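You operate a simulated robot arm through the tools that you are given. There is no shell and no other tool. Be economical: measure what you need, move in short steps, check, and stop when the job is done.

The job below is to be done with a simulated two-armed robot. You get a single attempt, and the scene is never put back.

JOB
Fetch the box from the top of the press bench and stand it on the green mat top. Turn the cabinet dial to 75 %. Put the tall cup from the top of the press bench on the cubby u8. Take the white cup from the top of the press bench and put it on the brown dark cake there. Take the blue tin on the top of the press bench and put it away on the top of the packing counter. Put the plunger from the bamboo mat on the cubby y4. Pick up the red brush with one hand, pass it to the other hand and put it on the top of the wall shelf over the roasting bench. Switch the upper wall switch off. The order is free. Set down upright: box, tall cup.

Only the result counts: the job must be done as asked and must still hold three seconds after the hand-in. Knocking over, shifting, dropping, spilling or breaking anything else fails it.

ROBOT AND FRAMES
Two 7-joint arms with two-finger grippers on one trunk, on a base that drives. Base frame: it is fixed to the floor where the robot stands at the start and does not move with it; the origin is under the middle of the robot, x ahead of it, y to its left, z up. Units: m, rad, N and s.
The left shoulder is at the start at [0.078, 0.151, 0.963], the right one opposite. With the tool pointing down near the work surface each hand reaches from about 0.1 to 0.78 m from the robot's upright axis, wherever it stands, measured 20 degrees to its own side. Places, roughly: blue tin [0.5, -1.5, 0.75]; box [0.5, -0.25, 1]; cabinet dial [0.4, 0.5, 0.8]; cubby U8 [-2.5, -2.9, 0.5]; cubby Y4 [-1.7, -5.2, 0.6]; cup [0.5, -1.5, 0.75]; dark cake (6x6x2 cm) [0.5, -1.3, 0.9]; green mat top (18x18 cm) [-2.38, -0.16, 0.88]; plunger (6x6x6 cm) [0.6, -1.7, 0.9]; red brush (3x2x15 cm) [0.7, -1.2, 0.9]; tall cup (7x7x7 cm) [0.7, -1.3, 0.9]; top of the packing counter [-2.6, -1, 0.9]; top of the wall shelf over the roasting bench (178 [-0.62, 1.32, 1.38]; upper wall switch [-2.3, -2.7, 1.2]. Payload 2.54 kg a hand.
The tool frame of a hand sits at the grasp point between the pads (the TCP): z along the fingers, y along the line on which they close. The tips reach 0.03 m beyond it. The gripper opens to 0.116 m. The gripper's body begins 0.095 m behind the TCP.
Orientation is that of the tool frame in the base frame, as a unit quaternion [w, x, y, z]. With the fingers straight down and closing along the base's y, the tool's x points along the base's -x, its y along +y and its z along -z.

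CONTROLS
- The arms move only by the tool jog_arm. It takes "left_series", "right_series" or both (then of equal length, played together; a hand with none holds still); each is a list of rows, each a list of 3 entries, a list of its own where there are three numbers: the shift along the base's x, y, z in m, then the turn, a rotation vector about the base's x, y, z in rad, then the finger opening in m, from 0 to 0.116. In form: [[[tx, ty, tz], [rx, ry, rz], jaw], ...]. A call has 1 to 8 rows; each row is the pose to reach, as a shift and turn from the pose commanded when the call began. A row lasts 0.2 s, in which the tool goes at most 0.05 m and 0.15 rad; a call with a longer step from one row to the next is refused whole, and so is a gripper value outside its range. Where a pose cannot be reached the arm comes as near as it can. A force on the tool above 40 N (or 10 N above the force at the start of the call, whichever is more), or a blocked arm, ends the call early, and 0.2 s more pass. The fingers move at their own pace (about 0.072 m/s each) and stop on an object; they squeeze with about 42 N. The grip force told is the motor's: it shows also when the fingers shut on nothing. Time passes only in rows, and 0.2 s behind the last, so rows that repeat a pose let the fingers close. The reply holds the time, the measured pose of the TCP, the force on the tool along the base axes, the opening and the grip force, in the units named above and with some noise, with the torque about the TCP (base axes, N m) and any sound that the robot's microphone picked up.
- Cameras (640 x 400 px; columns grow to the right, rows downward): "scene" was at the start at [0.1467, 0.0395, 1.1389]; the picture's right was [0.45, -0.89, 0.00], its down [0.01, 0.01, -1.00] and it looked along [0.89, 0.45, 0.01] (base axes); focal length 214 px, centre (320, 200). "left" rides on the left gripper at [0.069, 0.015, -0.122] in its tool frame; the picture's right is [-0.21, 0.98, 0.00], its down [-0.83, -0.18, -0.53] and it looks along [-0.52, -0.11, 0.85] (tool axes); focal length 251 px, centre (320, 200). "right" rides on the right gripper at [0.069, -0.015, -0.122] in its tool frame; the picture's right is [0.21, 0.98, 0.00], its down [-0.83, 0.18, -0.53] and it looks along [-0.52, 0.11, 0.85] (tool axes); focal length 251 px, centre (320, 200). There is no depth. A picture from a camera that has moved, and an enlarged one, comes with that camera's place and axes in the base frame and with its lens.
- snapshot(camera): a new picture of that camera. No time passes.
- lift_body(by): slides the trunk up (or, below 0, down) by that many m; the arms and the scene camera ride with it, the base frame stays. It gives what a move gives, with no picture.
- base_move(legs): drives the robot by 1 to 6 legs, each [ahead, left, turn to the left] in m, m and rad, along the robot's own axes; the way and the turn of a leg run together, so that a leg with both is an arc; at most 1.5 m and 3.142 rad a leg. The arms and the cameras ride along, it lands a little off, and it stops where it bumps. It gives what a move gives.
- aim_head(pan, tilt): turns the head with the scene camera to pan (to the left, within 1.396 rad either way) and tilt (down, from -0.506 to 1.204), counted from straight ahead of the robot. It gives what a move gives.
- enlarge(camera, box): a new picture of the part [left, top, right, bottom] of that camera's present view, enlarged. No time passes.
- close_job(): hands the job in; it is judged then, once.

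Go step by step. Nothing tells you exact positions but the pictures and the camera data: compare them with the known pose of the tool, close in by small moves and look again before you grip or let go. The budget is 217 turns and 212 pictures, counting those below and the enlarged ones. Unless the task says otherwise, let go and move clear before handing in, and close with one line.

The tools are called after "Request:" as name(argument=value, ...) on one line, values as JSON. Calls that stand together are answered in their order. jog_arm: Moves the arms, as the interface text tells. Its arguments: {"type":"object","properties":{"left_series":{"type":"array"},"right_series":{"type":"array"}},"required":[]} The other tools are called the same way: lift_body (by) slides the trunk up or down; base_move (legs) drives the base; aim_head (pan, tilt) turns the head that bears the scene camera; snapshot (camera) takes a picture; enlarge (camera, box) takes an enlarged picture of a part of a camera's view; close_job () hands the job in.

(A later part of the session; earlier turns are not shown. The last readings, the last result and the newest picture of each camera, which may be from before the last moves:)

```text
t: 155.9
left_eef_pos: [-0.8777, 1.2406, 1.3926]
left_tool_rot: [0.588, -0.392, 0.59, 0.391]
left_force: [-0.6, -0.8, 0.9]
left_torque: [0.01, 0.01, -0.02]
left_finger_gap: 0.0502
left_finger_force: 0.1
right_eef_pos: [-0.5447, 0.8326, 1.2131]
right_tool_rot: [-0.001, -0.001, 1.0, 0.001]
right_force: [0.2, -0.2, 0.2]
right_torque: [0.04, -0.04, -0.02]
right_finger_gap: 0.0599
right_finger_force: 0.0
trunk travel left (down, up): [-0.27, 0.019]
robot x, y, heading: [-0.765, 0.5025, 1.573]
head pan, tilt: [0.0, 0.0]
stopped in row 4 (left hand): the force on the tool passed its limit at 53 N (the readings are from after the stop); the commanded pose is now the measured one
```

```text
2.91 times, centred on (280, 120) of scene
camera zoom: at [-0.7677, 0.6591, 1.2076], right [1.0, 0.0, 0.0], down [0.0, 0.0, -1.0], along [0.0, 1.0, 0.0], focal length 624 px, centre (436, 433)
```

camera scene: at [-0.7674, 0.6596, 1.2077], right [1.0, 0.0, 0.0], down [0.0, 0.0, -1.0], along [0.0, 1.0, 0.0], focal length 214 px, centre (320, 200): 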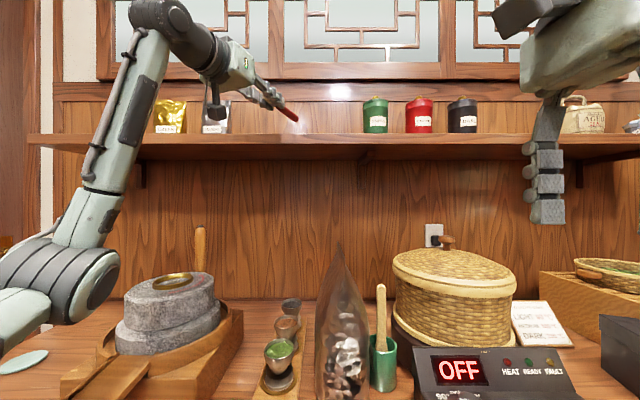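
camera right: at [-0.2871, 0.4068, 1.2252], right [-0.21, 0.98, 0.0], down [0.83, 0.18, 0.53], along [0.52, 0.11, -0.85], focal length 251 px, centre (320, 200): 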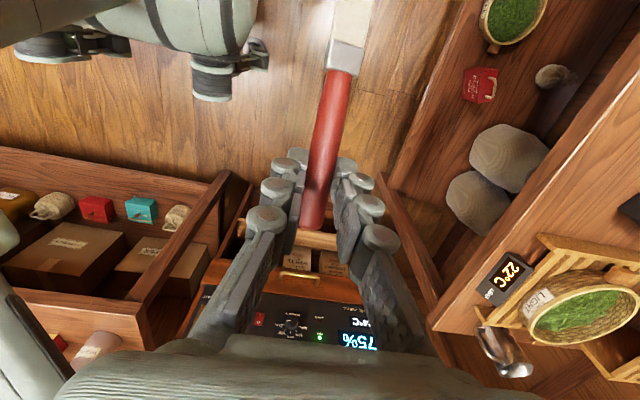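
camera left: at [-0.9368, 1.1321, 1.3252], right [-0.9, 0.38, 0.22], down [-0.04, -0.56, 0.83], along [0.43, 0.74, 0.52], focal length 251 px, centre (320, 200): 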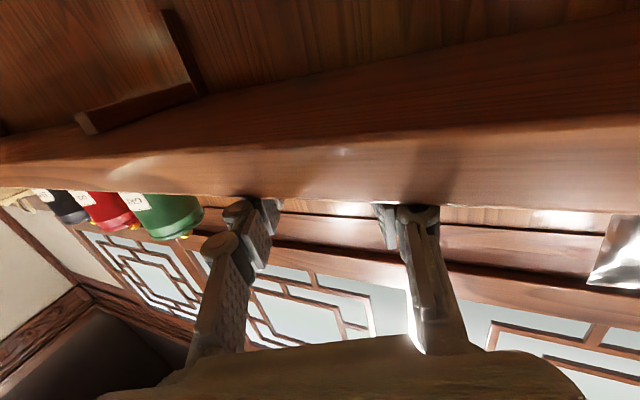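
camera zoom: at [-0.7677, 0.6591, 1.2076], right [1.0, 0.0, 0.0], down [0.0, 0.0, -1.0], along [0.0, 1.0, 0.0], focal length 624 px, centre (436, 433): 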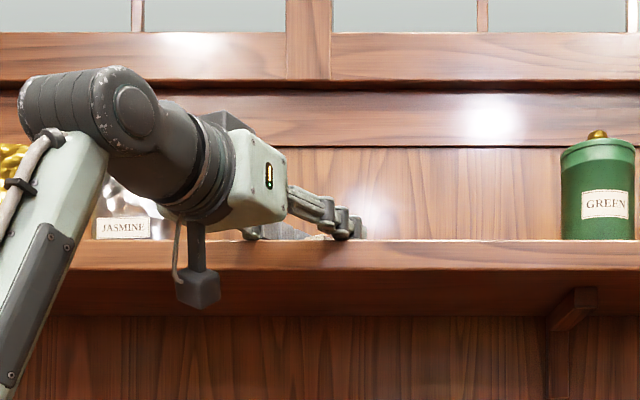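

A finger caught on the shelf edge. I lift straight up first, then back.

Request:
jog_arm(left_series=[[[0, 0, 0.015], [0, 0, 0], 0.05], [[0, 0, 0.04], [0, 0, 0], 0.05], [[0, 0, 0.06], [0, 0, 0], 0.05], [[-0.012, -0.03, 0.06], [0, 0, 0], 0.05], [[-0.03, -0.07, 0.06], [0, 0, 0], 0.05], [[-0.045, -0.11, 0.06], [0, 0, 0], 0.05]])

Request:
snapshot(camera="left")

Request:
enlarge(camera="scene", box=[170, 60, 390, 180])

```text
t: 157.3
left_eef_pos: [-0.9202, 1.1314, 1.4515]
left_tool_rot: [0.587, -0.393, 0.589, 0.392]
left_force: [-0.3, 0.0, -0.3]
left_torque: [-0.01, 0.01, 0.01]
left_finger_gap: 0.0501
left_finger_force: 0.0
right_eef_pos: [-0.5445, 0.8322, 1.2132]
right_tool_rot: [0.0, -0.001, 1.0, 0.001]
right_force: [-0.4, -0.8, -0.1]
right_torque: [0.01, -0.03, 0.0]
right_finger_gap: 0.0602
right_finger_force: 0.1
trunk travel left (down, up): [-0.27, 0.019]
robot x, y, heading: [-0.7676, 0.5018, 1.57]
head pan, tilt: [0.0, 0.0]
```

```text
93 pictures are left
camera left: at [-0.9811, 1.0224, 1.3843], right [-0.9, 0.38, 0.22], down [-0.04, -0.56, 0.83], along [0.43, 0.74, 0.52], focal length 251 px, centre (320, 200)
```

left: 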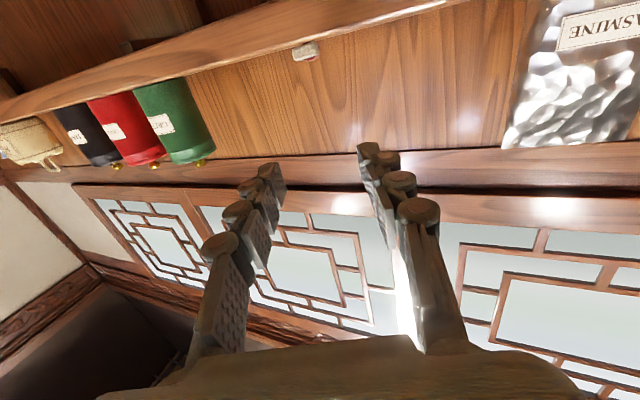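

```text
2.91 times, centred on (280, 120) of scene
camera zoom: at [-0.7675, 0.6594, 1.2078], right [1.0, 0.0, 0.0], down [0.0, 0.0, -1.0], along [0.0, 1.0, 0.0], focal length 624 px, centre (436, 433)
```

zoom: 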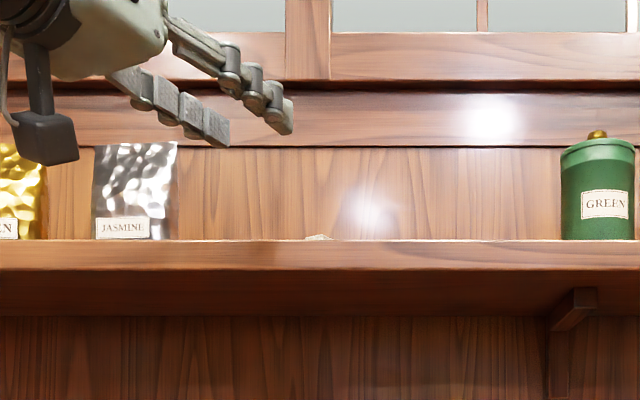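

The brush lies on the shelf, bristle end near the edge. I lift and pitch the left hand to look at it from above.

Request:
jog_arm(left_series=[[[0, -0.02, 0.03], [-0.138, 0.058, 0], 0.05], [[0, -0.04, 0.06], [-0.276, 0.117, 0], 0.05], [[0, -0.06, 0.09], [-0.414, 0.175, 0], 0.05], [[0, -0.08, 0.12], [-0.55, 0.234, 0], 0.05], [[0, -0.08, 0.14], [-0.69, 0.29, 0], 0.05]])

Request:
snapshot(camera="left")

```text
t: 158.5
left_eef_pos: [-0.9224, 0.971, 1.5239]
left_tool_rot: [0.332, -0.506, 0.764, 0.224]
left_force: [-1.0, -1.7, 0.4]
left_torque: [0.1, 0.01, 0.05]
left_finger_gap: 0.0504
left_finger_force: 0.1
left hand out of reach, approached as far as the arm can: row 4, 5
right_eef_pos: [-0.5437, 0.8284, 1.2148]
right_tool_rot: [-0.001, -0.001, 1.0, 0.004]
right_force: [-0.3, -2.0, 0.5]
right_torque: [0.22, 0.0, 0.03]
right_finger_gap: 0.0599
right_finger_force: 0.0
trunk travel left (down, up): [-0.27, 0.019]
robot x, y, heading: [-0.7684, 0.5028, 1.568]
head pan, tilt: [0.0, 0.0]
```

```text
91 pictures are left
camera left: at [-0.9877, 0.85, 1.5571], right [-0.84, 0.51, 0.16], down [0.24, 0.09, 0.97], along [0.48, 0.85, -0.19], focal length 251 px, centre (320, 200)
```

left: 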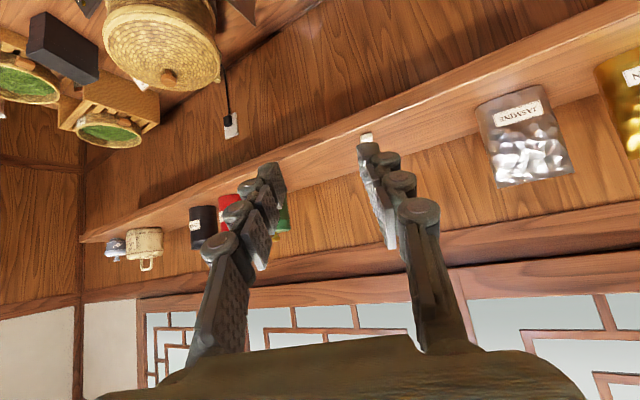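

The brush's bristle end is at y≈1.225, behind the edge at 1.207: it rests on the shelf. I fold the left hand to tool-down, back off, and go for the box.

Request:
jog_arm(left_series=[[[0, -0.015, -0.02], [-0.116, 0.0226, 0.0539], 0.08], [[0, -0.03, -0.04], [-0.2325, 0.045, 0.108], 0.1], [[0, -0.045, -0.06], [-0.3487, 0.068, 0.162], 0.116], [[0, -0.06, -0.08], [-0.465, 0.09, 0.215], 0.116], [[0, -0.075, -0.1], [-0.581, 0.113, 0.269], 0.116], [[0, -0.09, -0.12], [-0.697, 0.135, 0.323], 0.116], [[0, -0.1, -0.14], [-0.8137, 0.158, 0.377], 0.116], [[0, -0.1, -0.14], [-0.8137, 0.158, 0.377], 0.116]])

Request:
base_move(legs=[[-0.1, 0, 0], [0, -0.65, 0], [-0.4, 0, 0], [0, 0, -1.571]])

Request:
aim_head(pan=-0.3, tilt=0.4)

Request:
snapshot(camera="scene")

Request:
snapshot(camera="right")

```text
t: 160.3
left_eef_pos: [-0.9004, 0.9256, 1.2971]
left_tool_rot: [0.001, 0.708, -0.707, 0.004]
left_force: [-0.1, -0.2, 0.0]
left_torque: [0.02, -0.03, -0.02]
left_finger_gap: 0.1162
left_finger_force: 0.0
left hand out of reach, approached as far as the arm can: row 1, 2, 3, 4, 5, 6, 7, 8
right_eef_pos: [-0.5435, 0.833, 1.2128]
right_tool_rot: [-0.001, -0.001, 1.0, 0.001]
right_force: [0.5, 0.3, -0.2]
right_torque: [0.01, -0.01, -0.01]
right_finger_gap: 0.0598
right_finger_force: 0.1
trunk travel left (down, up): [-0.27, 0.019]
robot x, y, heading: [-0.7661, 0.4984, 1.569]
head pan, tilt: [0.0, 0.0]
```

```text
t: 173.8
left_eef_pos: [0.3065, 0.1389, 1.2954]
left_tool_rot: [-0.002, -0.003, 1.0, -0.002]
left_force: [-0.7, 0.8, -0.6]
left_torque: [-0.05, -0.01, 0.0]
left_finger_gap: 0.1159
left_finger_force: 0.0
right_eef_pos: [0.2135, -0.217, 1.2119]
right_tool_rot: [0.0, 0.706, 0.708, 0.001]
right_force: [0.1, -0.2, -0.4]
right_torque: [-0.05, -0.03, -0.03]
right_finger_gap: 0.06
right_finger_force: 0.0
trunk travel left (down, up): [-0.27, 0.019]
robot x, y, heading: [-0.1192, 0.0036, 0.005]
head pan, tilt: [0.0, 0.0]
```

```text
t: 174.6
left_eef_pos: [0.3065, 0.1395, 1.2977]
left_tool_rot: [-0.001, -0.002, 1.0, -0.002]
left_force: [0.4, -0.8, 0.8]
left_torque: [-0.02, 0.02, 0.0]
left_finger_gap: 0.1156
left_finger_force: 0.0
right_eef_pos: [0.2132, -0.2162, 1.2127]
right_tool_rot: [0.0, 0.707, 0.708, 0.001]
right_force: [0.4, 0.0, 0.2]
right_torque: [0.01, 0.02, -0.02]
right_finger_gap: 0.0601
right_finger_force: 0.0
trunk travel left (down, up): [-0.27, 0.019]
robot x, y, heading: [-0.1185, 0.0037, -0.006]
head pan, tilt: [-0.3, 0.4]
```

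```text
90 pictures are left
camera scene: at [0.0383, -0.0234, 1.1708], right [-0.29, -0.96, 0.0], down [-0.37, 0.11, -0.92], along [0.88, -0.27, -0.39], focal length 214 px, centre (320, 200)
```

scene: 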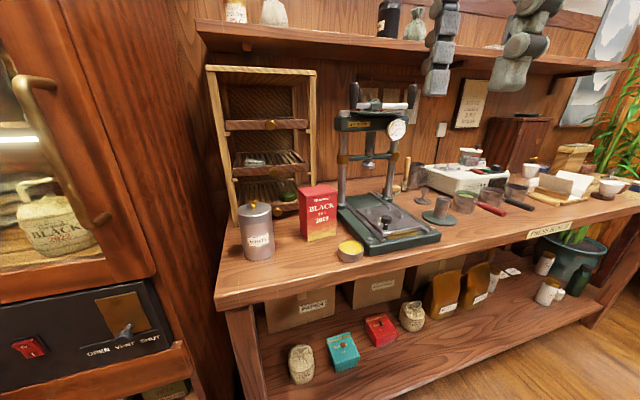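

```text
89 pictures are left
camera right: at [0.1984, -0.1479, 1.3345], right [0.98, 0.22, 0.0], down [0.18, -0.83, 0.53], along [0.12, -0.52, -0.85], focal length 251 px, centre (320, 200)
```

right: 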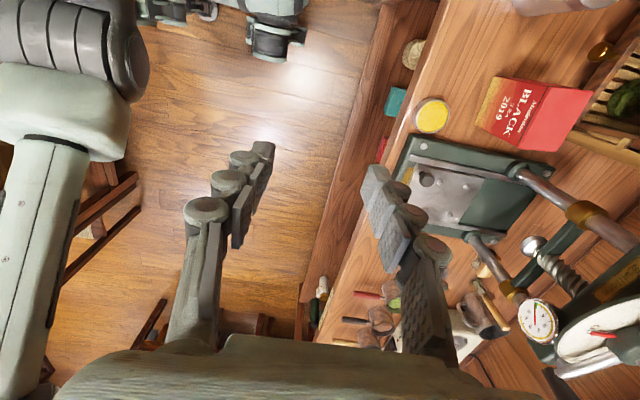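

Request:
enlarge(camera="scene", box=[230, 160, 370, 270])

Request:
enlarge(camera="right", box=[400, 50, 640, 200])

```text
3.64 times, centred on (300, 215) of scene
camera zoom: at [0.0383, -0.0234, 1.1708], right [-0.29, -0.96, 0.0], down [-0.37, 0.11, -0.92], along [0.88, -0.27, -0.39], focal length 780 px, centre (393, 146)
```

zoom: 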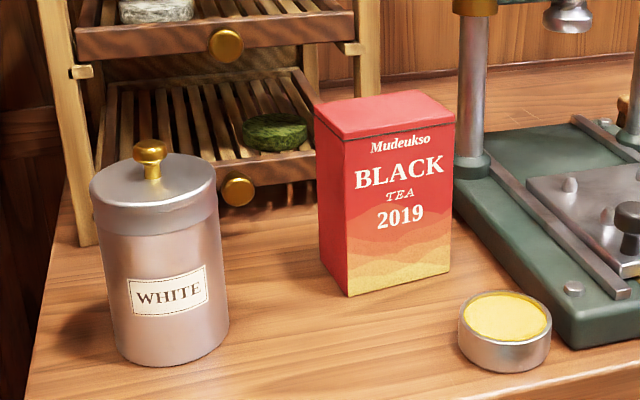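

```text
2.67 times, centred on (520, 125) of right
camera zoom: at [0.1984, -0.1479, 1.3345], right [0.98, 0.22, 0.0], down [0.18, -0.83, 0.53], along [0.12, -0.52, -0.85], focal length 670 px, centre (-213, 400)
```

zoom: 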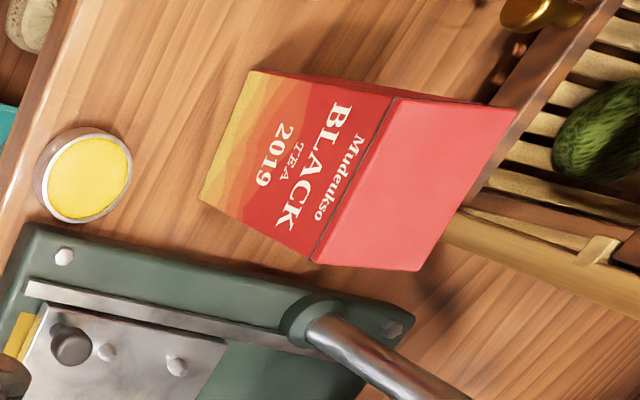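

The box top is about 8.3 × 6.1 cm centred at (0.531, -0.167), z 0.983, yaw about +0.2. I'll take it with the left hand; drive right by 0.35.

Request:
base_move(legs=[[0, -0.35, 0]])

Request:
jog_arm(left_series=[[[0.03, 0.007, -0.02], [0, 0, 0.1], 0.116], [[0.065, 0.014, -0.04], [0, 0, 0.196], 0.116], [[0.1, 0.02, -0.06], [0, 0, 0.196], 0.116], [[0.135, 0.03, -0.08], [0, 0, 0.196], 0.116], [[0.165, 0.035, -0.11], [0, 0, 0.196], 0.116], [[0.19, 0.04, -0.15], [0, 0, 0.196], 0.116], [[0.2, 0.04, -0.18], [0, 0, 0.196], 0.116], [[0.2, 0.04, -0.18], [0, 0, 0.196], 0.116]])

Request:
snapshot(camera="left")

Request:
snapshot(camera="scene")

```text
t: 178.6
left_eef_pos: [0.3065, -0.2099, 1.2984]
left_tool_rot: [-0.002, -0.004, 1.0, -0.001]
left_force: [-0.6, 0.2, 0.1]
left_torque: [0.06, 0.02, 0.0]
left_finger_gap: 0.1161
left_finger_force: 0.1
right_eef_pos: [0.2158, -0.5667, 1.2131]
right_tool_rot: [0.0, 0.706, 0.708, 0.001]
right_force: [-0.7, 0.2, -0.2]
right_torque: [0.02, 0.01, -0.01]
right_finger_gap: 0.0601
right_finger_force: 0.1
trunk travel left (down, up): [-0.27, 0.019]
robot x, y, heading: [-0.1141, -0.3455, 0.003]
head pan, tilt: [-0.3, 0.4]
```

```text
t: 180.3
left_eef_pos: [0.5093, -0.1717, 1.1161]
left_tool_rot: [-0.003, -0.101, 0.995, -0.002]
left_force: [0.2, -0.8, -0.1]
left_torque: [0.0, 0.01, 0.01]
left_finger_gap: 0.1159
left_finger_force: 0.1
right_eef_pos: [0.2151, -0.5667, 1.2133]
right_tool_rot: [0.0, 0.706, 0.708, 0.001]
right_force: [0.0, -0.2, 0.9]
right_torque: [-0.02, 0.01, 0.0]
right_finger_gap: 0.0601
right_finger_force: 0.0
trunk travel left (down, up): [-0.27, 0.019]
robot x, y, heading: [-0.1137, -0.3416, 0.002]
head pan, tilt: [-0.3, 0.4]
```

```text
86 pictures are left
camera left: at [0.4385, -0.1698, 1.2402], right [0.01, 1.0, 0.0], down [0.85, -0.01, 0.53], along [0.53, -0.01, -0.85], focal length 251 px, centre (320, 200)
```

left: 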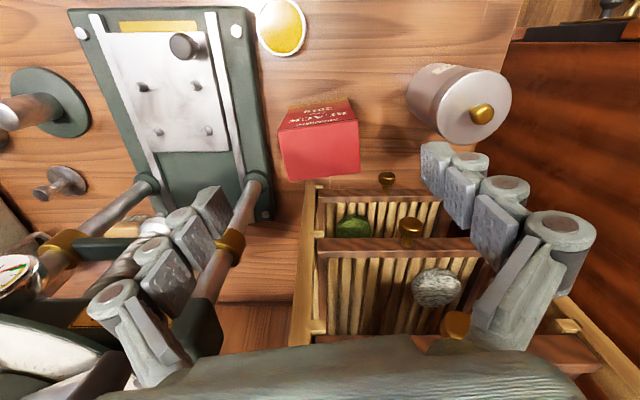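

```text
85 pictures are left
camera scene: at [0.0387, -0.3734, 1.1708], right [-0.29, -0.96, 0.0], down [-0.37, 0.11, -0.92], along [0.88, -0.27, -0.39], focal length 214 px, centre (320, 200)
```

scene: 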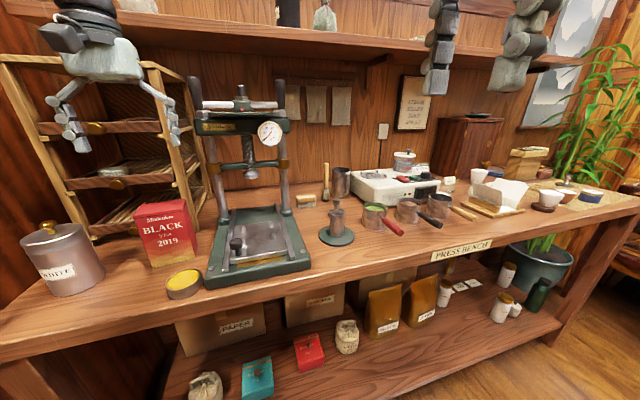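

The drying rack's post is close behind the box, so I tilt the left hand back 0.35 rad and come in with the closing axis across the box width.

Request:
jog_arm(left_series=[[[-0.01, 0, 0], [0.02, -0.12, -0.035], 0.116], [[-0.015, 0, 0], [0.03, -0.24, -0.07], 0.116], [[-0.015, 0, -0.02], [0.04, -0.35, -0.07], 0.116], [[-0.01, 0, -0.05], [0.04, -0.35, -0.07], 0.116], [[-0.01, 0, -0.075], [0.04, -0.35, -0.07], 0.116], [[-0.01, 0, -0.075], [0.04, -0.35, -0.07], 0.116]])

Request:
snapshot(camera="left")

Request:
enlarge(camera="scene", box=[0, 30, 260, 310])

```text
t: 181.8
left_eef_pos: [0.4977, -0.169, 1.042]
left_tool_rot: [0.174, -0.065, 0.983, 0.001]
left_force: [-0.4, 0.2, 0.2]
left_torque: [-0.01, 0.01, -0.01]
left_finger_gap: 0.1161
left_finger_force: 0.0
right_eef_pos: [0.2148, -0.5683, 1.2125]
right_tool_rot: [0.0, 0.706, 0.708, 0.001]
right_force: [-0.1, 0.2, -0.7]
right_torque: [0.03, 0.01, 0.0]
right_finger_gap: 0.0601
right_finger_force: 0.0
trunk travel left (down, up): [-0.27, 0.019]
robot x, y, heading: [-0.1181, -0.3482, 0.005]
head pan, tilt: [-0.3, 0.4]
```

```text
84 pictures are left
camera left: at [0.3901, -0.1674, 1.1345], right [0.08, 1.0, 0.05], down [0.61, -0.09, 0.79], along [0.79, -0.03, -0.61], focal length 251 px, centre (320, 200)
```

left: 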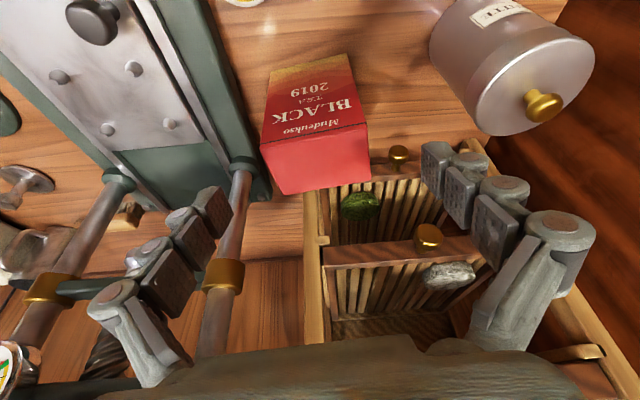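

```text
1.43 times, centred on (130, 170) of scene
camera zoom: at [0.0388, -0.3734, 1.1707], right [-0.29, -0.96, 0.0], down [-0.37, 0.11, -0.92], along [0.88, -0.27, -0.39], focal length 306 px, centre (591, 243)
```

zoom: 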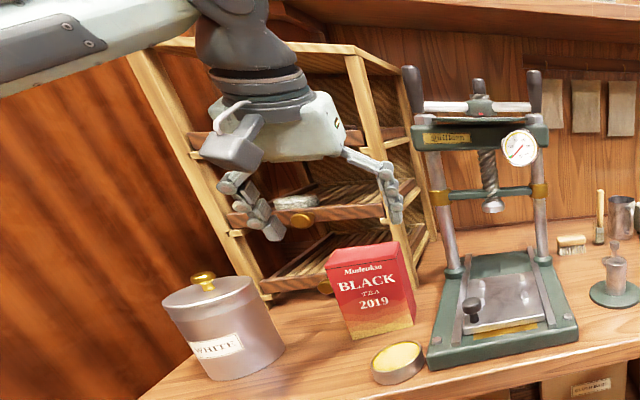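

Request:
jog_arm(left_series=[[[0.015, -0.001, 0], [0, 0, 0], 0.116], [[0.03, -0.001, -0.01], [0, 0, 0], 0.116], [[0.032, -0.001, -0.04], [0, 0, 0], 0.116], [[0.032, -0.001, -0.07], [0, 0, 0], 0.116], [[0.032, -0.001, -0.077], [0, 0, 0], 0.116], [[0.032, -0.001, -0.077], [0, 0, 0], 0.116]])

Request:
snapshot(camera="left")

Request:
enlarge(camera="scene", box=[60, 80, 260, 280])

```text
t: 183.2
left_eef_pos: [0.53, -0.1706, 0.9648]
left_tool_rot: [0.173, -0.064, 0.983, 0.0]
left_force: [-0.3, 0.0, 0.6]
left_torque: [-0.02, 0.01, -0.03]
left_finger_gap: 0.1158
left_finger_force: 0.1
right_eef_pos: [0.2137, -0.5667, 1.2128]
right_tool_rot: [0.001, 0.706, 0.708, 0.002]
right_force: [0.0, 0.1, 0.7]
right_torque: [-0.03, 0.03, -0.01]
right_finger_gap: 0.06
right_finger_force: 0.1
trunk travel left (down, up): [-0.27, 0.019]
robot x, y, heading: [-0.116, -0.3473, 0.002]
head pan, tilt: [-0.3, 0.4]
```

```text
82 pictures are left
camera left: at [0.4227, -0.1687, 1.0569], right [0.08, 1.0, 0.05], down [0.61, -0.09, 0.79], along [0.79, -0.03, -0.61], focal length 251 px, centre (320, 200)
```

left: 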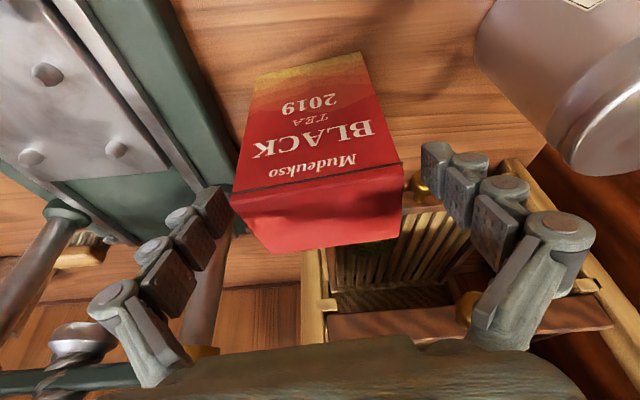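

```text
2.00 times, centred on (160, 180) of scene
camera zoom: at [0.0389, -0.3733, 1.1707], right [-0.29, -0.96, 0.0], down [-0.37, 0.11, -0.92], along [0.88, -0.27, -0.39], focal length 429 px, centre (640, 240)
```

zoom: 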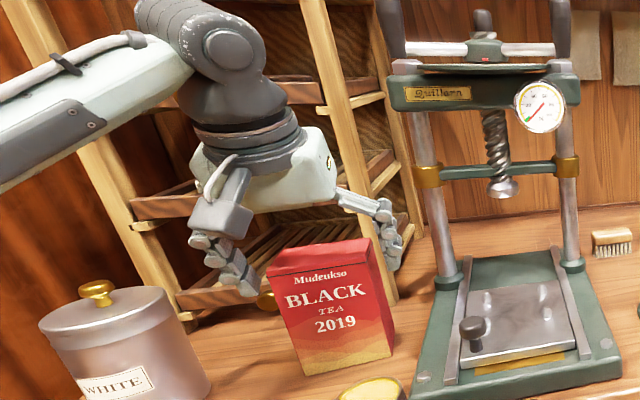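

Well centred. Close on the box.

Request:
jog_arm(left_series=[[[0, 0, 0], [0, 0, 0], 0.09], [[0, 0, 0], [0, 0, 0], 0.07], [[0, 0, 0], [0, 0, 0], 0.06], [[0, 0, 0], [0, 0, 0], 0.06], [[0, 0, 0], [0, 0, 0], 0.06]])

Request:
snapshot(camera="left")

```text
t: 184.3
left_eef_pos: [0.5292, -0.1699, 0.9647]
left_tool_rot: [0.173, -0.064, 0.983, 0.0]
left_force: [-0.5, -0.1, 0.4]
left_torque: [0.1, 0.13, 0.04]
left_finger_gap: 0.084
left_finger_force: 42.3
right_eef_pos: [0.215, -0.5661, 1.2125]
right_tool_rot: [0.001, 0.706, 0.709, 0.001]
right_force: [-0.2, -0.6, 0.7]
right_torque: [0.01, -0.02, 0.02]
right_finger_gap: 0.06
right_finger_force: 0.1
trunk travel left (down, up): [-0.27, 0.019]
robot x, y, heading: [-0.1117, -0.3445, 0.002]
head pan, tilt: [-0.3, 0.4]
```

```text
80 pictures are left
camera left: at [0.4225, -0.1687, 1.0571], right [0.08, 1.0, 0.05], down [0.61, -0.09, 0.79], along [0.79, -0.03, -0.61], focal length 251 px, centre (320, 200)
```

left: 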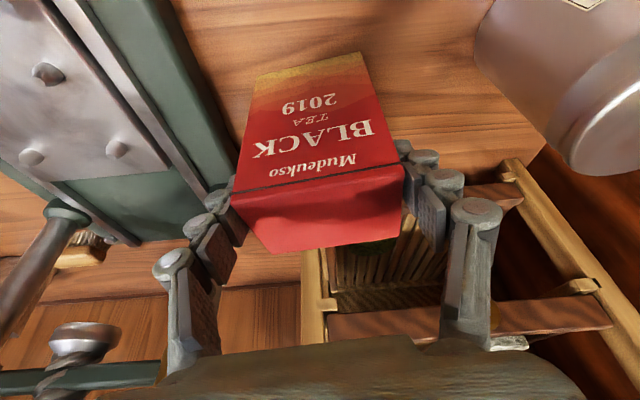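

Gripped. Lift, then draw back toward me.

Request:
jog_arm(left_series=[[[0, 0, 0.03], [0, 0, 0], 0.06], [[-0.01, 0, 0.07], [0, 0, 0], 0.06], [[-0.04, 0, 0.1], [0, 0, 0], 0.06], [[-0.08, 0, 0.12], [0, 0, 0], 0.06], [[-0.12, 0.01, 0.14], [0, 0, 0], 0.06], [[-0.16, 0.02, 0.16], [0, 0, 0], 0.06], [[-0.2, 0.03, 0.17], [0, 0, 0], 0.06]])

Request:
snapshot(camera="scene")

```text
t: 185.9
left_eef_pos: [0.3288, -0.1399, 1.1355]
left_tool_rot: [0.173, -0.064, 0.983, 0.001]
left_force: [-1.4, -0.9, -2.1]
left_torque: [0.01, -0.01, 0.03]
left_finger_gap: 0.084
left_finger_force: 42.3
right_eef_pos: [0.2141, -0.5661, 1.213]
right_tool_rot: [0.001, 0.706, 0.709, 0.001]
right_force: [-0.3, 0.0, 0.2]
right_torque: [0.01, -0.02, -0.02]
right_finger_gap: 0.0602
right_finger_force: 0.1
trunk travel left (down, up): [-0.27, 0.019]
robot x, y, heading: [-0.1151, -0.3462, 0.003]
head pan, tilt: [-0.3, 0.4]
```

```text
79 pictures are left
camera scene: at [0.0383, -0.373, 1.1708], right [-0.29, -0.96, 0.0], down [-0.37, 0.11, -0.92], along [0.88, -0.27, -0.39], focal length 214 px, centre (320, 200)
```

scene: 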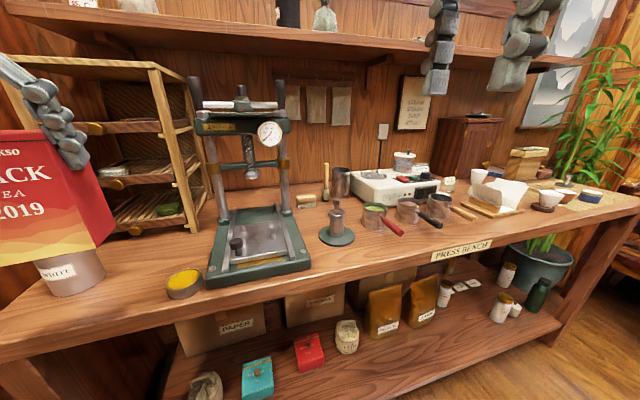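

Now the blue tin with the right hand: drive along the bench to y≈-1.40.

Request:
base_move(legs=[[0, -1.05, 0]])

Request:
jog_arm(right_series=[[[0.035, 0.005, -0.02], [0, 0, 0], 0.08], [[0.07, 0.01, -0.04], [0, 0, 0], 0.1], [[0.105, 0.015, -0.06], [0, 0, 0], 0.1], [[0.14, 0.02, -0.09], [0, 0, 0], 0.1], [[0.17, 0.03, -0.12], [0, 0, 0], 0.1], [[0.2, 0.04, -0.15], [0, 0, 0], 0.1], [[0.22, 0.04, -0.18], [0, 0, 0], 0.1]])

Request:
snapshot(camera="right")

Request:
snapshot(camera="scene")

```text
t: 196.4
left_eef_pos: [0.3299, -1.195, 1.1364]
left_tool_rot: [0.173, -0.062, 0.983, 0.0]
left_force: [-0.2, -0.4, -1.8]
left_torque: [0.01, 0.02, 0.0]
left_finger_gap: 0.0842
left_finger_force: 41.8
right_eef_pos: [0.2131, -1.6207, 1.2139]
right_tool_rot: [-0.001, 0.709, 0.706, 0.001]
right_force: [0.3, -0.8, 0.3]
right_torque: [-0.02, -0.04, 0.0]
right_finger_gap: 0.06
right_finger_force: 0.1
trunk travel left (down, up): [-0.27, 0.019]
robot x, y, heading: [-0.1177, -1.3989, -0.004]
head pan, tilt: [-0.3, 0.4]
```

```text
t: 198.0
left_eef_pos: [0.3301, -1.1959, 1.1349]
left_tool_rot: [0.173, -0.061, 0.983, 0.0]
left_force: [-0.2, -0.2, -2.2]
left_torque: [0.03, 0.03, -0.01]
left_finger_gap: 0.0843
left_finger_force: 41.9
right_eef_pos: [0.4329, -1.5815, 1.0343]
right_tool_rot: [-0.001, 0.708, 0.706, 0.001]
right_force: [1.0, -0.3, -0.5]
right_torque: [0.01, -0.02, -0.01]
right_finger_gap: 0.1
right_finger_force: 0.1
trunk travel left (down, up): [-0.27, 0.019]
robot x, y, heading: [-0.1149, -1.3963, -0.002]
head pan, tilt: [-0.3, 0.4]
```

```text
78 pictures are left
camera right: at [0.4171, -1.5115, 1.1551], right [0.98, 0.21, 0.0], down [0.18, -0.83, 0.53], along [0.11, -0.52, -0.85], focal length 251 px, centre (320, 200)
```

right: 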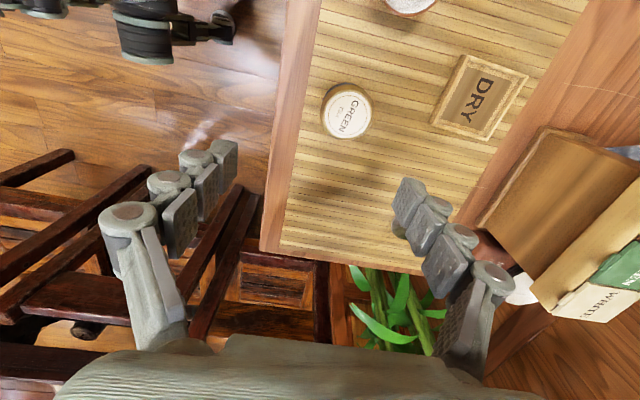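

```text
77 pictures are left
camera scene: at [0.0385, -1.4261, 1.1706], right [-0.3, -0.95, 0.0], down [-0.37, 0.12, -0.92], along [0.88, -0.28, -0.39], focal length 214 px, centre (320, 200)
```

scene: 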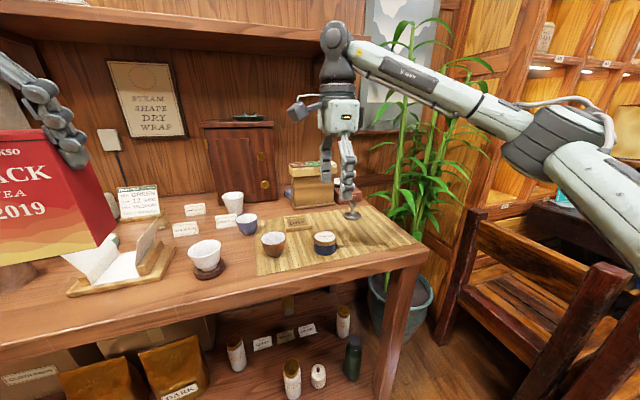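

Request:
jog_arm(right_series=[[[0.012, 0.008, -0.03], [0, 0, 0], 0.1], [[0.024, 0.016, -0.06], [0, 0, 0], 0.1], [[0.024, 0.016, -0.09], [0, 0, 0], 0.1], [[0.024, 0.016, -0.1], [0, 0, 0], 0.1], [[0.024, 0.016, -0.1], [0, 0, 0], 0.1]])

Request:
snapshot(camera="right")

Request:
enlarge(camera="scene", box=[250, 140, 410, 270])

```text
t: 199.2
left_eef_pos: [0.3295, -1.1961, 1.1359]
left_tool_rot: [0.173, -0.062, 0.983, 0.0]
left_force: [0.0, -0.8, -0.9]
left_torque: [0.0, 0.0, 0.03]
left_finger_gap: 0.0841
left_finger_force: 41.8
right_eef_pos: [0.4564, -1.5655, 0.9325]
right_tool_rot: [0.0, 0.708, 0.706, 0.001]
right_force: [-0.5, -0.7, -0.4]
right_torque: [-0.06, -0.01, 0.02]
right_finger_gap: 0.1
right_finger_force: 0.0
trunk travel left (down, up): [-0.27, 0.019]
robot x, y, heading: [-0.1156, -1.4005, -0.008]
head pan, tilt: [-0.3, 0.4]
```

```text
76 pictures are left
camera right: at [0.4415, -1.4949, 1.054], right [0.98, 0.21, 0.0], down [0.18, -0.83, 0.53], along [0.11, -0.52, -0.85], focal length 251 px, centre (320, 200)
```

right: 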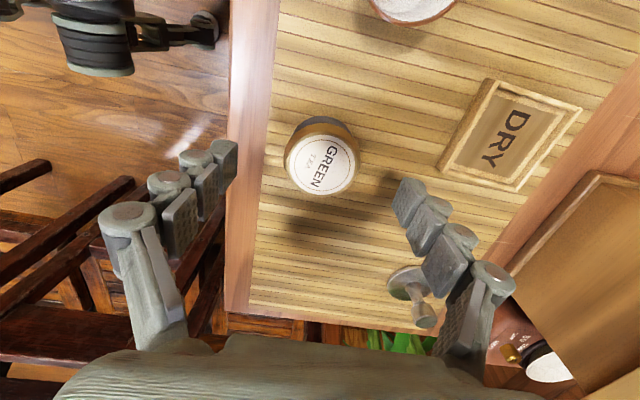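

```text
3.08 times, centred on (330, 205) of scene
camera zoom: at [0.0381, -1.4259, 1.1707], right [-0.3, -0.95, 0.0], down [-0.37, 0.12, -0.92], along [0.88, -0.28, -0.39], focal length 660 px, centre (289, 185)
```

zoom: 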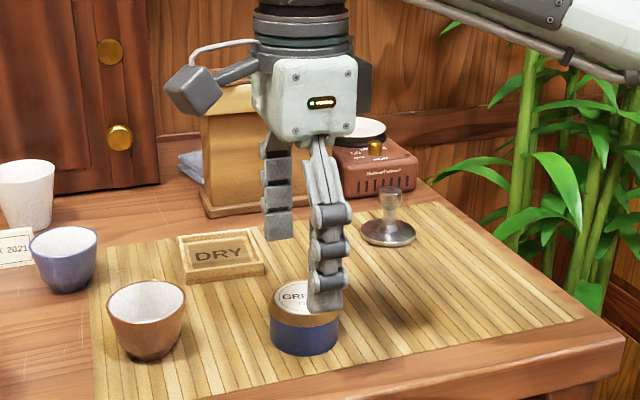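

Request:
jog_arm(right_series=[[[0, 0, -0.02], [0, 0, 0], 0.1], [[0, 0, -0.04], [0, 0, 0], 0.09], [[0, 0, -0.04], [0, 0, 0], 0.07], [[0, 0, -0.04], [0, 0, 0], 0.05], [[0, 0, -0.04], [0, 0, 0], 0.03], [[0, 0, -0.04], [0, 0, 0], 0.03], [[0, 0, -0.04], [0, 0, 0], 0.03]])

Request:
snapshot(camera="right")

```text
t: 200.8
left_eef_pos: [0.3306, -1.195, 1.1354]
left_tool_rot: [0.173, -0.061, 0.983, 0.0]
left_force: [-0.5, 0.9, -1.5]
left_torque: [0.01, 0.0, 0.02]
left_finger_gap: 0.0838
left_finger_force: 41.7
right_eef_pos: [0.4571, -1.564, 0.8923]
right_tool_rot: [0.0, 0.708, 0.706, 0.002]
right_force: [1.3, 0.3, 2.3]
right_torque: [-0.01, -0.05, -0.01]
right_finger_gap: 0.0534
right_finger_force: 42.2
trunk travel left (down, up): [-0.27, 0.019]
robot x, y, heading: [-0.1162, -1.3968, -0.002]
head pan, tilt: [-0.3, 0.4]
```

```text
74 pictures are left
camera right: at [0.4416, -1.4948, 1.0144], right [0.98, 0.21, 0.0], down [0.18, -0.83, 0.53], along [0.11, -0.52, -0.85], focal length 251 px, centre (320, 200)
```

right: 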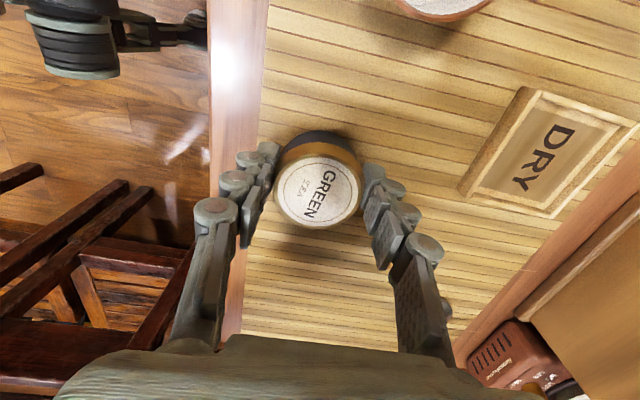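

Tin is gripped. Lift, retract, and turn south to see the way to the other side.

Request:
jog_arm(right_series=[[[0, 0, 0.04], [0, 0, 0], 0.03], [[0, 0, 0.09], [0, 0, 0], 0.03], [[-0.03, 0, 0.13], [0, 0, 0], 0.03], [[-0.07, 0, 0.17], [0, 0, 0], 0.03], [[-0.11, 0, 0.2], [0, 0, 0], 0.03], [[-0.15, 0, 0.22], [0, 0, 0], 0.03], [[-0.18, 0, 0.25], [0, 0, 0], 0.03]], left_series=[[[0, 0, 0.01], [0, 0, 0], 0.06], [[0, 0, 0.02], [0, 0, 0], 0.06], [[0, 0, 0.03], [0, 0, 0], 0.06], [[0, 0, 0.04], [0, 0, 0], 0.06], [[0, 0, 0.05], [0, 0, 0], 0.06], [[0, 0, 0.05], [0, 0, 0], 0.06], [[0, 0, 0.05], [0, 0, 0], 0.06]])

Request:
base_move(legs=[[-0.05, 0, 0], [0, 0, -1.571]])

Request:
aim_head(pan=0, tilt=0.35)

Request:
snapshot(camera="scene")

Request:
aim_head(pan=-1.0, tilt=0.35)

Request:
snapshot(camera="scene")

```text
refused: row 4 steps farther than a row can; nothing moved
```

```text
t: 205.6
left_eef_pos: [0.0379, -1.8429, 1.136]
left_tool_rot: [0.123, 0.65, 0.74, -0.122]
left_force: [0.4, 0.2, -2.0]
left_torque: [0.02, 0.0, -0.01]
left_finger_gap: 0.0839
left_finger_force: 41.9
right_eef_pos: [-0.3301, -1.9723, 0.8922]
right_tool_rot: [0.001, 1.0, 0.001, 0.001]
right_force: [0.5, 0.1, -0.3]
right_torque: [0.0, -0.01, -0.02]
right_finger_gap: 0.0535
right_finger_force: 41.9
trunk travel left (down, up): [-0.27, 0.019]
robot x, y, heading: [-0.1683, -1.4, -1.567]
head pan, tilt: [-0.3, 0.4]
```

```text
t: 206.4
left_eef_pos: [0.037, -1.8438, 1.136]
left_tool_rot: [0.122, 0.65, 0.74, -0.122]
left_force: [0.2, -0.1, -1.4]
left_torque: [0.03, 0.07, 0.02]
left_finger_gap: 0.0841
left_finger_force: 41.6
right_eef_pos: [-0.3306, -1.972, 0.8924]
right_tool_rot: [0.0, 1.0, 0.001, 0.0]
right_force: [-0.5, 0.3, 0.4]
right_torque: [-0.02, -0.01, 0.0]
right_finger_gap: 0.0534
right_finger_force: 41.8
trunk travel left (down, up): [-0.27, 0.019]
robot x, y, heading: [-0.1679, -1.396, -1.567]
head pan, tilt: [0.0, 0.351]
```

```text
73 pictures are left
camera scene: at [-0.1683, -1.559, 1.1752], right [-1.0, 0.0, 0.0], down [0.0, 0.34, -0.94], along [0.0, -0.94, -0.34], focal length 214 px, centre (320, 200)
```

scene: 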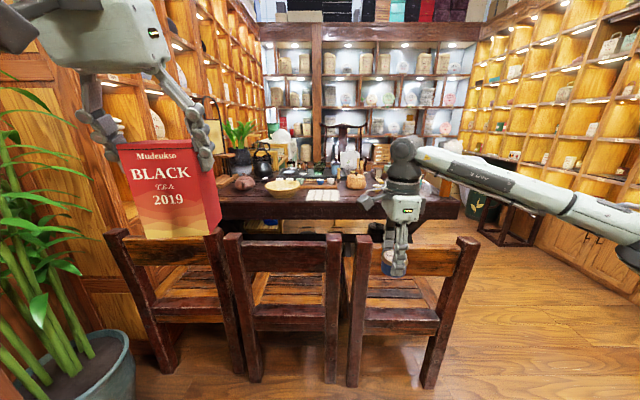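

```text
t: 207.7
left_eef_pos: [0.0377, -1.8421, 1.1366]
left_tool_rot: [0.123, 0.651, 0.739, -0.123]
left_force: [-0.6, -0.3, -2.4]
left_torque: [0.02, 0.0, 0.04]
left_finger_gap: 0.0839
left_finger_force: 42.2
right_eef_pos: [-0.3306, -1.9714, 0.8921]
right_tool_rot: [0.0, 1.0, 0.001, 0.001]
right_force: [0.0, 0.0, 0.2]
right_torque: [0.0, 0.03, -0.01]
right_finger_gap: 0.0536
right_finger_force: 41.9
trunk travel left (down, up): [-0.27, 0.019]
robot x, y, heading: [-0.1681, -1.3958, -1.568]
head pan, tilt: [-1.0, 0.351]
```

```text
72 pictures are left
camera scene: at [-0.2466, -1.5163, 1.1752], right [-0.54, 0.84, 0.0], down [0.29, 0.19, -0.94], along [-0.79, -0.51, -0.34], focal length 214 px, centre (320, 200)
```

scene: 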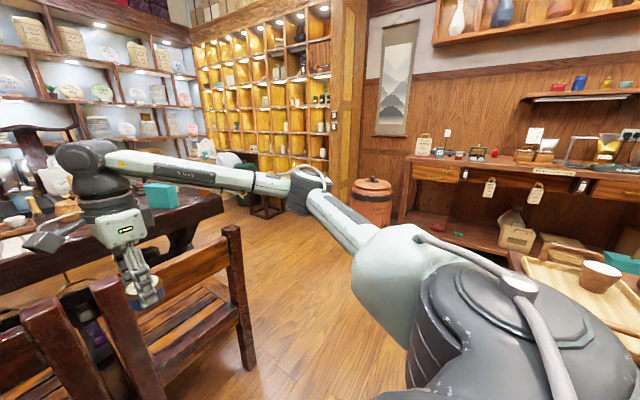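

The lift was refused before the base moved, so the tin travelled low, but it is still held and no contact was felt. I raise both hands now.

Request:
jog_arm(right_series=[[[0, 0, 0.04], [0, 0, 0], 0.03], [[0, 0, 0.08], [0, 0, 0], 0.03], [[0, 0, 0.12], [0, 0, 0], 0.03], [[0, 0.03, 0.16], [0, 0, 0], 0.03], [[0, 0.06, 0.19], [0, 0, 0], 0.03], [[0, 0.09, 0.22], [0, 0, 0], 0.03], [[0, 0.12, 0.25], [0, 0, 0], 0.03]], left_series=[[[0, 0, 0.01], [0, 0, 0], 0.06], [[0, 0, 0.02], [0, 0, 0], 0.06], [[0, 0, 0.03], [0, 0, 0], 0.06], [[0, 0, 0.04], [0, 0, 0], 0.06], [[0, 0, 0.05], [0, 0, 0], 0.06], [[0, 0, 0.05], [0, 0, 0], 0.06], [[0, 0, 0.05], [0, 0, 0], 0.06]])

Request:
aim_head(pan=1.3, tilt=0.4)

Request:
snapshot(camera="scene")

```text
t: 209.3
left_eef_pos: [0.0371, -1.8415, 1.1863]
left_tool_rot: [0.122, 0.65, 0.74, -0.122]
left_force: [0.4, -0.3, -1.1]
left_torque: [0.0, -0.02, 0.01]
left_finger_gap: 0.0839
left_finger_force: 41.6
right_eef_pos: [-0.3315, -1.8515, 1.1424]
right_tool_rot: [0.001, 1.0, 0.001, 0.001]
right_force: [0.0, 0.6, 0.0]
right_torque: [-0.01, -0.02, 0.02]
right_finger_gap: 0.0539
right_finger_force: 42.0
trunk travel left (down, up): [-0.27, 0.019]
robot x, y, heading: [-0.1656, -1.3983, -1.566]
head pan, tilt: [-1.0, 0.351]
```

```text
t: 211.4
left_eef_pos: [0.0376, -1.843, 1.1867]
left_tool_rot: [0.123, 0.651, 0.739, -0.123]
left_force: [0.0, 1.0, -0.9]
left_torque: [0.03, -0.03, 0.04]
left_finger_gap: 0.0841
left_finger_force: 42.1
right_eef_pos: [-0.331, -1.8526, 1.1407]
right_tool_rot: [0.001, 1.0, 0.001, 0.0]
right_force: [0.7, -0.3, -1.2]
right_torque: [0.0, 0.03, -0.01]
right_finger_gap: 0.0536
right_finger_force: 41.6
trunk travel left (down, up): [-0.27, 0.019]
robot x, y, heading: [-0.1675, -1.3989, -1.571]
head pan, tilt: [1.3, 0.4]
```

```text
71 pictures are left
camera scene: at [-0.079, -1.4906, 1.1707], right [-0.27, -0.96, 0.0], down [-0.38, 0.1, -0.92], along [0.89, -0.25, -0.39], focal length 214 px, centre (320, 200)
```

scene: 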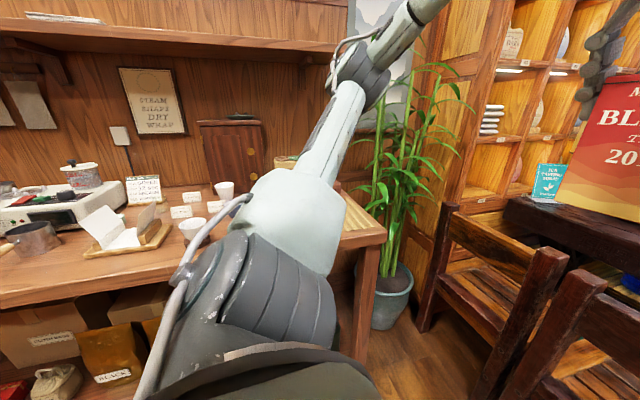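

The cup on the cake is fine. I turn west and drive through the lane south of the island.

Request:
base_move(legs=[[0, 0, -1.571], [0, 0.28, 0], [1.35, 0, 0]])

Request:
aim_head(pan=-0.5, tilt=0.35)

Request:
snapshot(camera="scene")

```text
t: 224.9
left_eef_pos: [-1.9467, -1.8888, 1.1855]
left_tool_rot: [0.0, 0.983, 0.064, -0.173]
left_force: [0.6, -0.5, -1.8]
left_torque: [-0.03, 0.01, -0.03]
left_finger_gap: 0.0839
left_finger_force: 42.2
right_eef_pos: [-1.9564, -1.5197, 1.141]
right_tool_rot: [0.001, 0.709, -0.705, 0.0]
right_force: [0.2, -0.7, -0.8]
right_torque: [-0.01, -0.01, 0.0]
right_finger_gap: 0.0537
right_finger_force: 42.4
trunk travel left (down, up): [-0.27, 0.019]
robot x, y, heading: [-1.5009, -1.684, -3.143]
head pan, tilt: [1.3, 0.4]
```

```text
t: 226.7
left_eef_pos: [-1.9471, -1.8873, 1.1862]
left_tool_rot: [-0.001, 0.983, 0.063, -0.173]
left_force: [0.0, 0.4, -1.4]
left_torque: [-0.02, 0.01, 0.04]
left_finger_gap: 0.0839
left_finger_force: 42.2
right_eef_pos: [-1.9556, -1.5183, 1.1417]
right_tool_rot: [0.0, 0.709, -0.705, 0.0]
right_force: [0.6, -0.1, -0.5]
right_torque: [0.03, -0.03, 0.0]
right_finger_gap: 0.0535
right_finger_force: 42.0
trunk travel left (down, up): [-0.27, 0.019]
robot x, y, heading: [-1.4987, -1.6875, -3.132]
head pan, tilt: [-0.499, 0.351]
```

```text
70 pictures are left
camera scene: at [-1.6525, -1.6391, 1.1752], right [0.48, 0.88, 0.0], down [0.3, -0.16, -0.94], along [-0.83, 0.45, -0.34], focal length 214 px, centre (320, 200)
```

scene: 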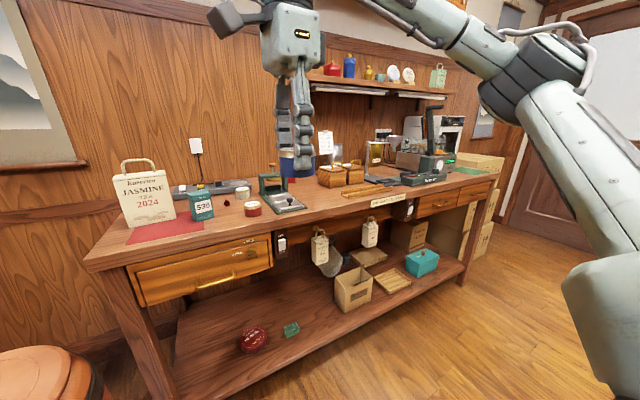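

The packing counter's front edge is x≈-2.2. There's a free patch around (-2.35, -1.27). I approach it.

Request:
base_move(legs=[[0, -0.25, 0], [0.25, 0, 0]])

Request:
snapshot(camera="right")

Request:
snapshot(camera="scene")

```text
t: 231.1
left_eef_pos: [-2.1941, -1.6371, 1.186]
left_tool_rot: [0.001, 0.983, 0.066, -0.174]
left_force: [-0.5, 0.2, -2.2]
left_torque: [0.01, -0.06, -0.01]
left_finger_gap: 0.0839
left_finger_force: 42.2
right_eef_pos: [-2.2056, -1.2702, 1.1413]
right_tool_rot: [0.0, 0.71, -0.704, 0.001]
right_force: [0.1, 0.8, -0.8]
right_torque: [0.0, -0.02, 0.02]
right_finger_gap: 0.0534
right_finger_force: 42.0
trunk travel left (down, up): [-0.27, 0.019]
robot x, y, heading: [-1.7491, -1.4319, -3.14]
head pan, tilt: [-0.499, 0.351]
```

```text
69 pictures are left
camera right: at [-2.1903, -1.338, 1.263], right [-0.97, -0.22, 0.0], down [-0.19, 0.83, 0.53], along [-0.12, 0.52, -0.85], focal length 251 px, centre (320, 200)
```

right: 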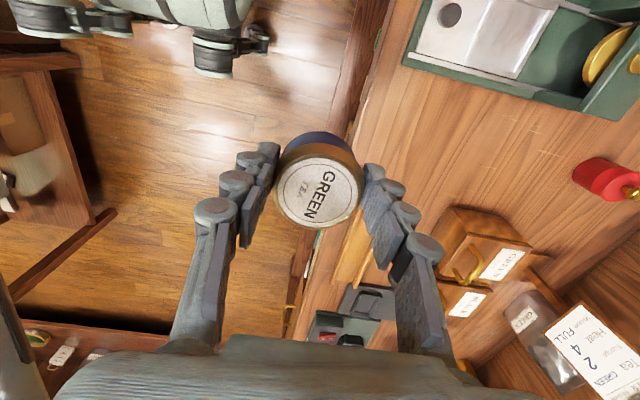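

```text
68 pictures are left
camera scene: at [-1.9015, -1.3887, 1.1751], right [0.47, 0.88, 0.0], down [0.3, -0.16, -0.94], along [-0.83, 0.44, -0.34], focal length 214 px, centre (320, 200)
```

scene: 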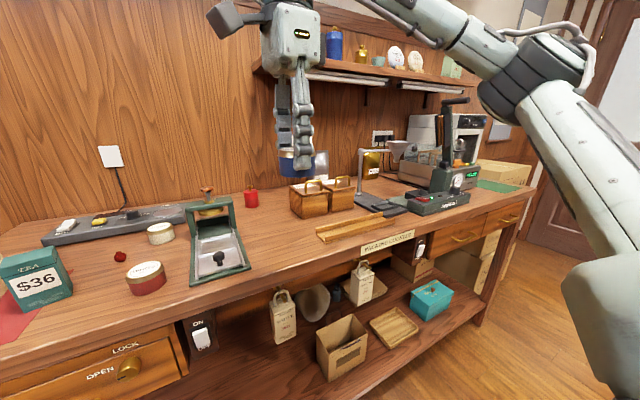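

Free spot at (-2.40, -1.265). Move over it and down.

Request:
jog_arm(right_series=[[[-0.04, 0.001, 0], [0, 0, 0], 0.03], [[-0.08, 0.002, 0], [0, 0, 0], 0.03], [[-0.12, 0.003, 0], [0, 0, 0], 0.03], [[-0.16, 0.005, -0.02], [0, 0, 0], 0.03], [[-0.194, 0.005, -0.05], [0, 0, 0], 0.03], [[-0.194, 0.005, -0.09], [0, 0, 0], 0.03], [[-0.194, 0.005, -0.13], [0, 0, 0], 0.03], [[-0.194, 0.005, -0.16], [0, 0, 0], 0.03]])

Request:
snapshot(camera="right")

Request:
enlarge(camera="scene", box=[180, 130, 400, 280])

```text
t: 232.9
left_eef_pos: [-2.1947, -1.6382, 1.1859]
left_tool_rot: [0.0, 0.983, 0.065, -0.173]
left_force: [-0.3, 0.9, -1.2]
left_torque: [0.01, -0.01, 0.01]
left_finger_gap: 0.0839
left_finger_force: 42.2
right_eef_pos: [-2.3995, -1.2647, 0.9804]
right_tool_rot: [0.002, 0.709, -0.705, 0.0]
right_force: [0.7, 0.1, -0.4]
right_torque: [-0.01, -0.01, 0.02]
right_finger_gap: 0.0535
right_finger_force: 42.5
trunk travel left (down, up): [-0.27, 0.019]
robot x, y, heading: [-1.7476, -1.4329, -3.139]
head pan, tilt: [-0.499, 0.351]
```

```text
67 pictures are left
camera right: at [-2.3834, -1.333, 1.1024], right [-0.98, -0.22, 0.0], down [-0.19, 0.83, 0.53], along [-0.12, 0.52, -0.85], focal length 251 px, centre (320, 200)
```

right: 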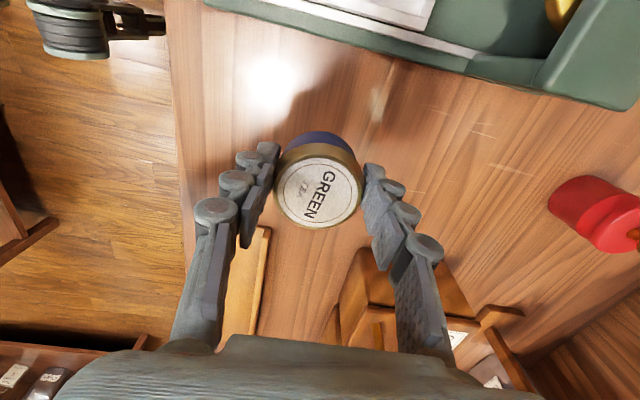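

```text
2.67 times, centred on (290, 205) of scene
camera zoom: at [-1.9012, -1.3886, 1.1752], right [0.47, 0.88, 0.0], down [0.3, -0.16, -0.94], along [-0.83, 0.44, -0.34], focal length 572 px, centre (400, 187)
```

zoom: 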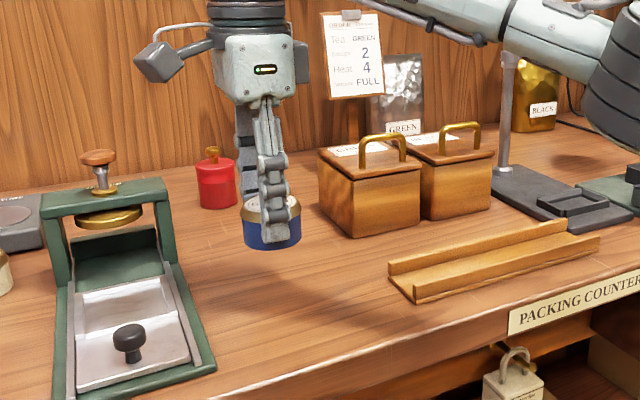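

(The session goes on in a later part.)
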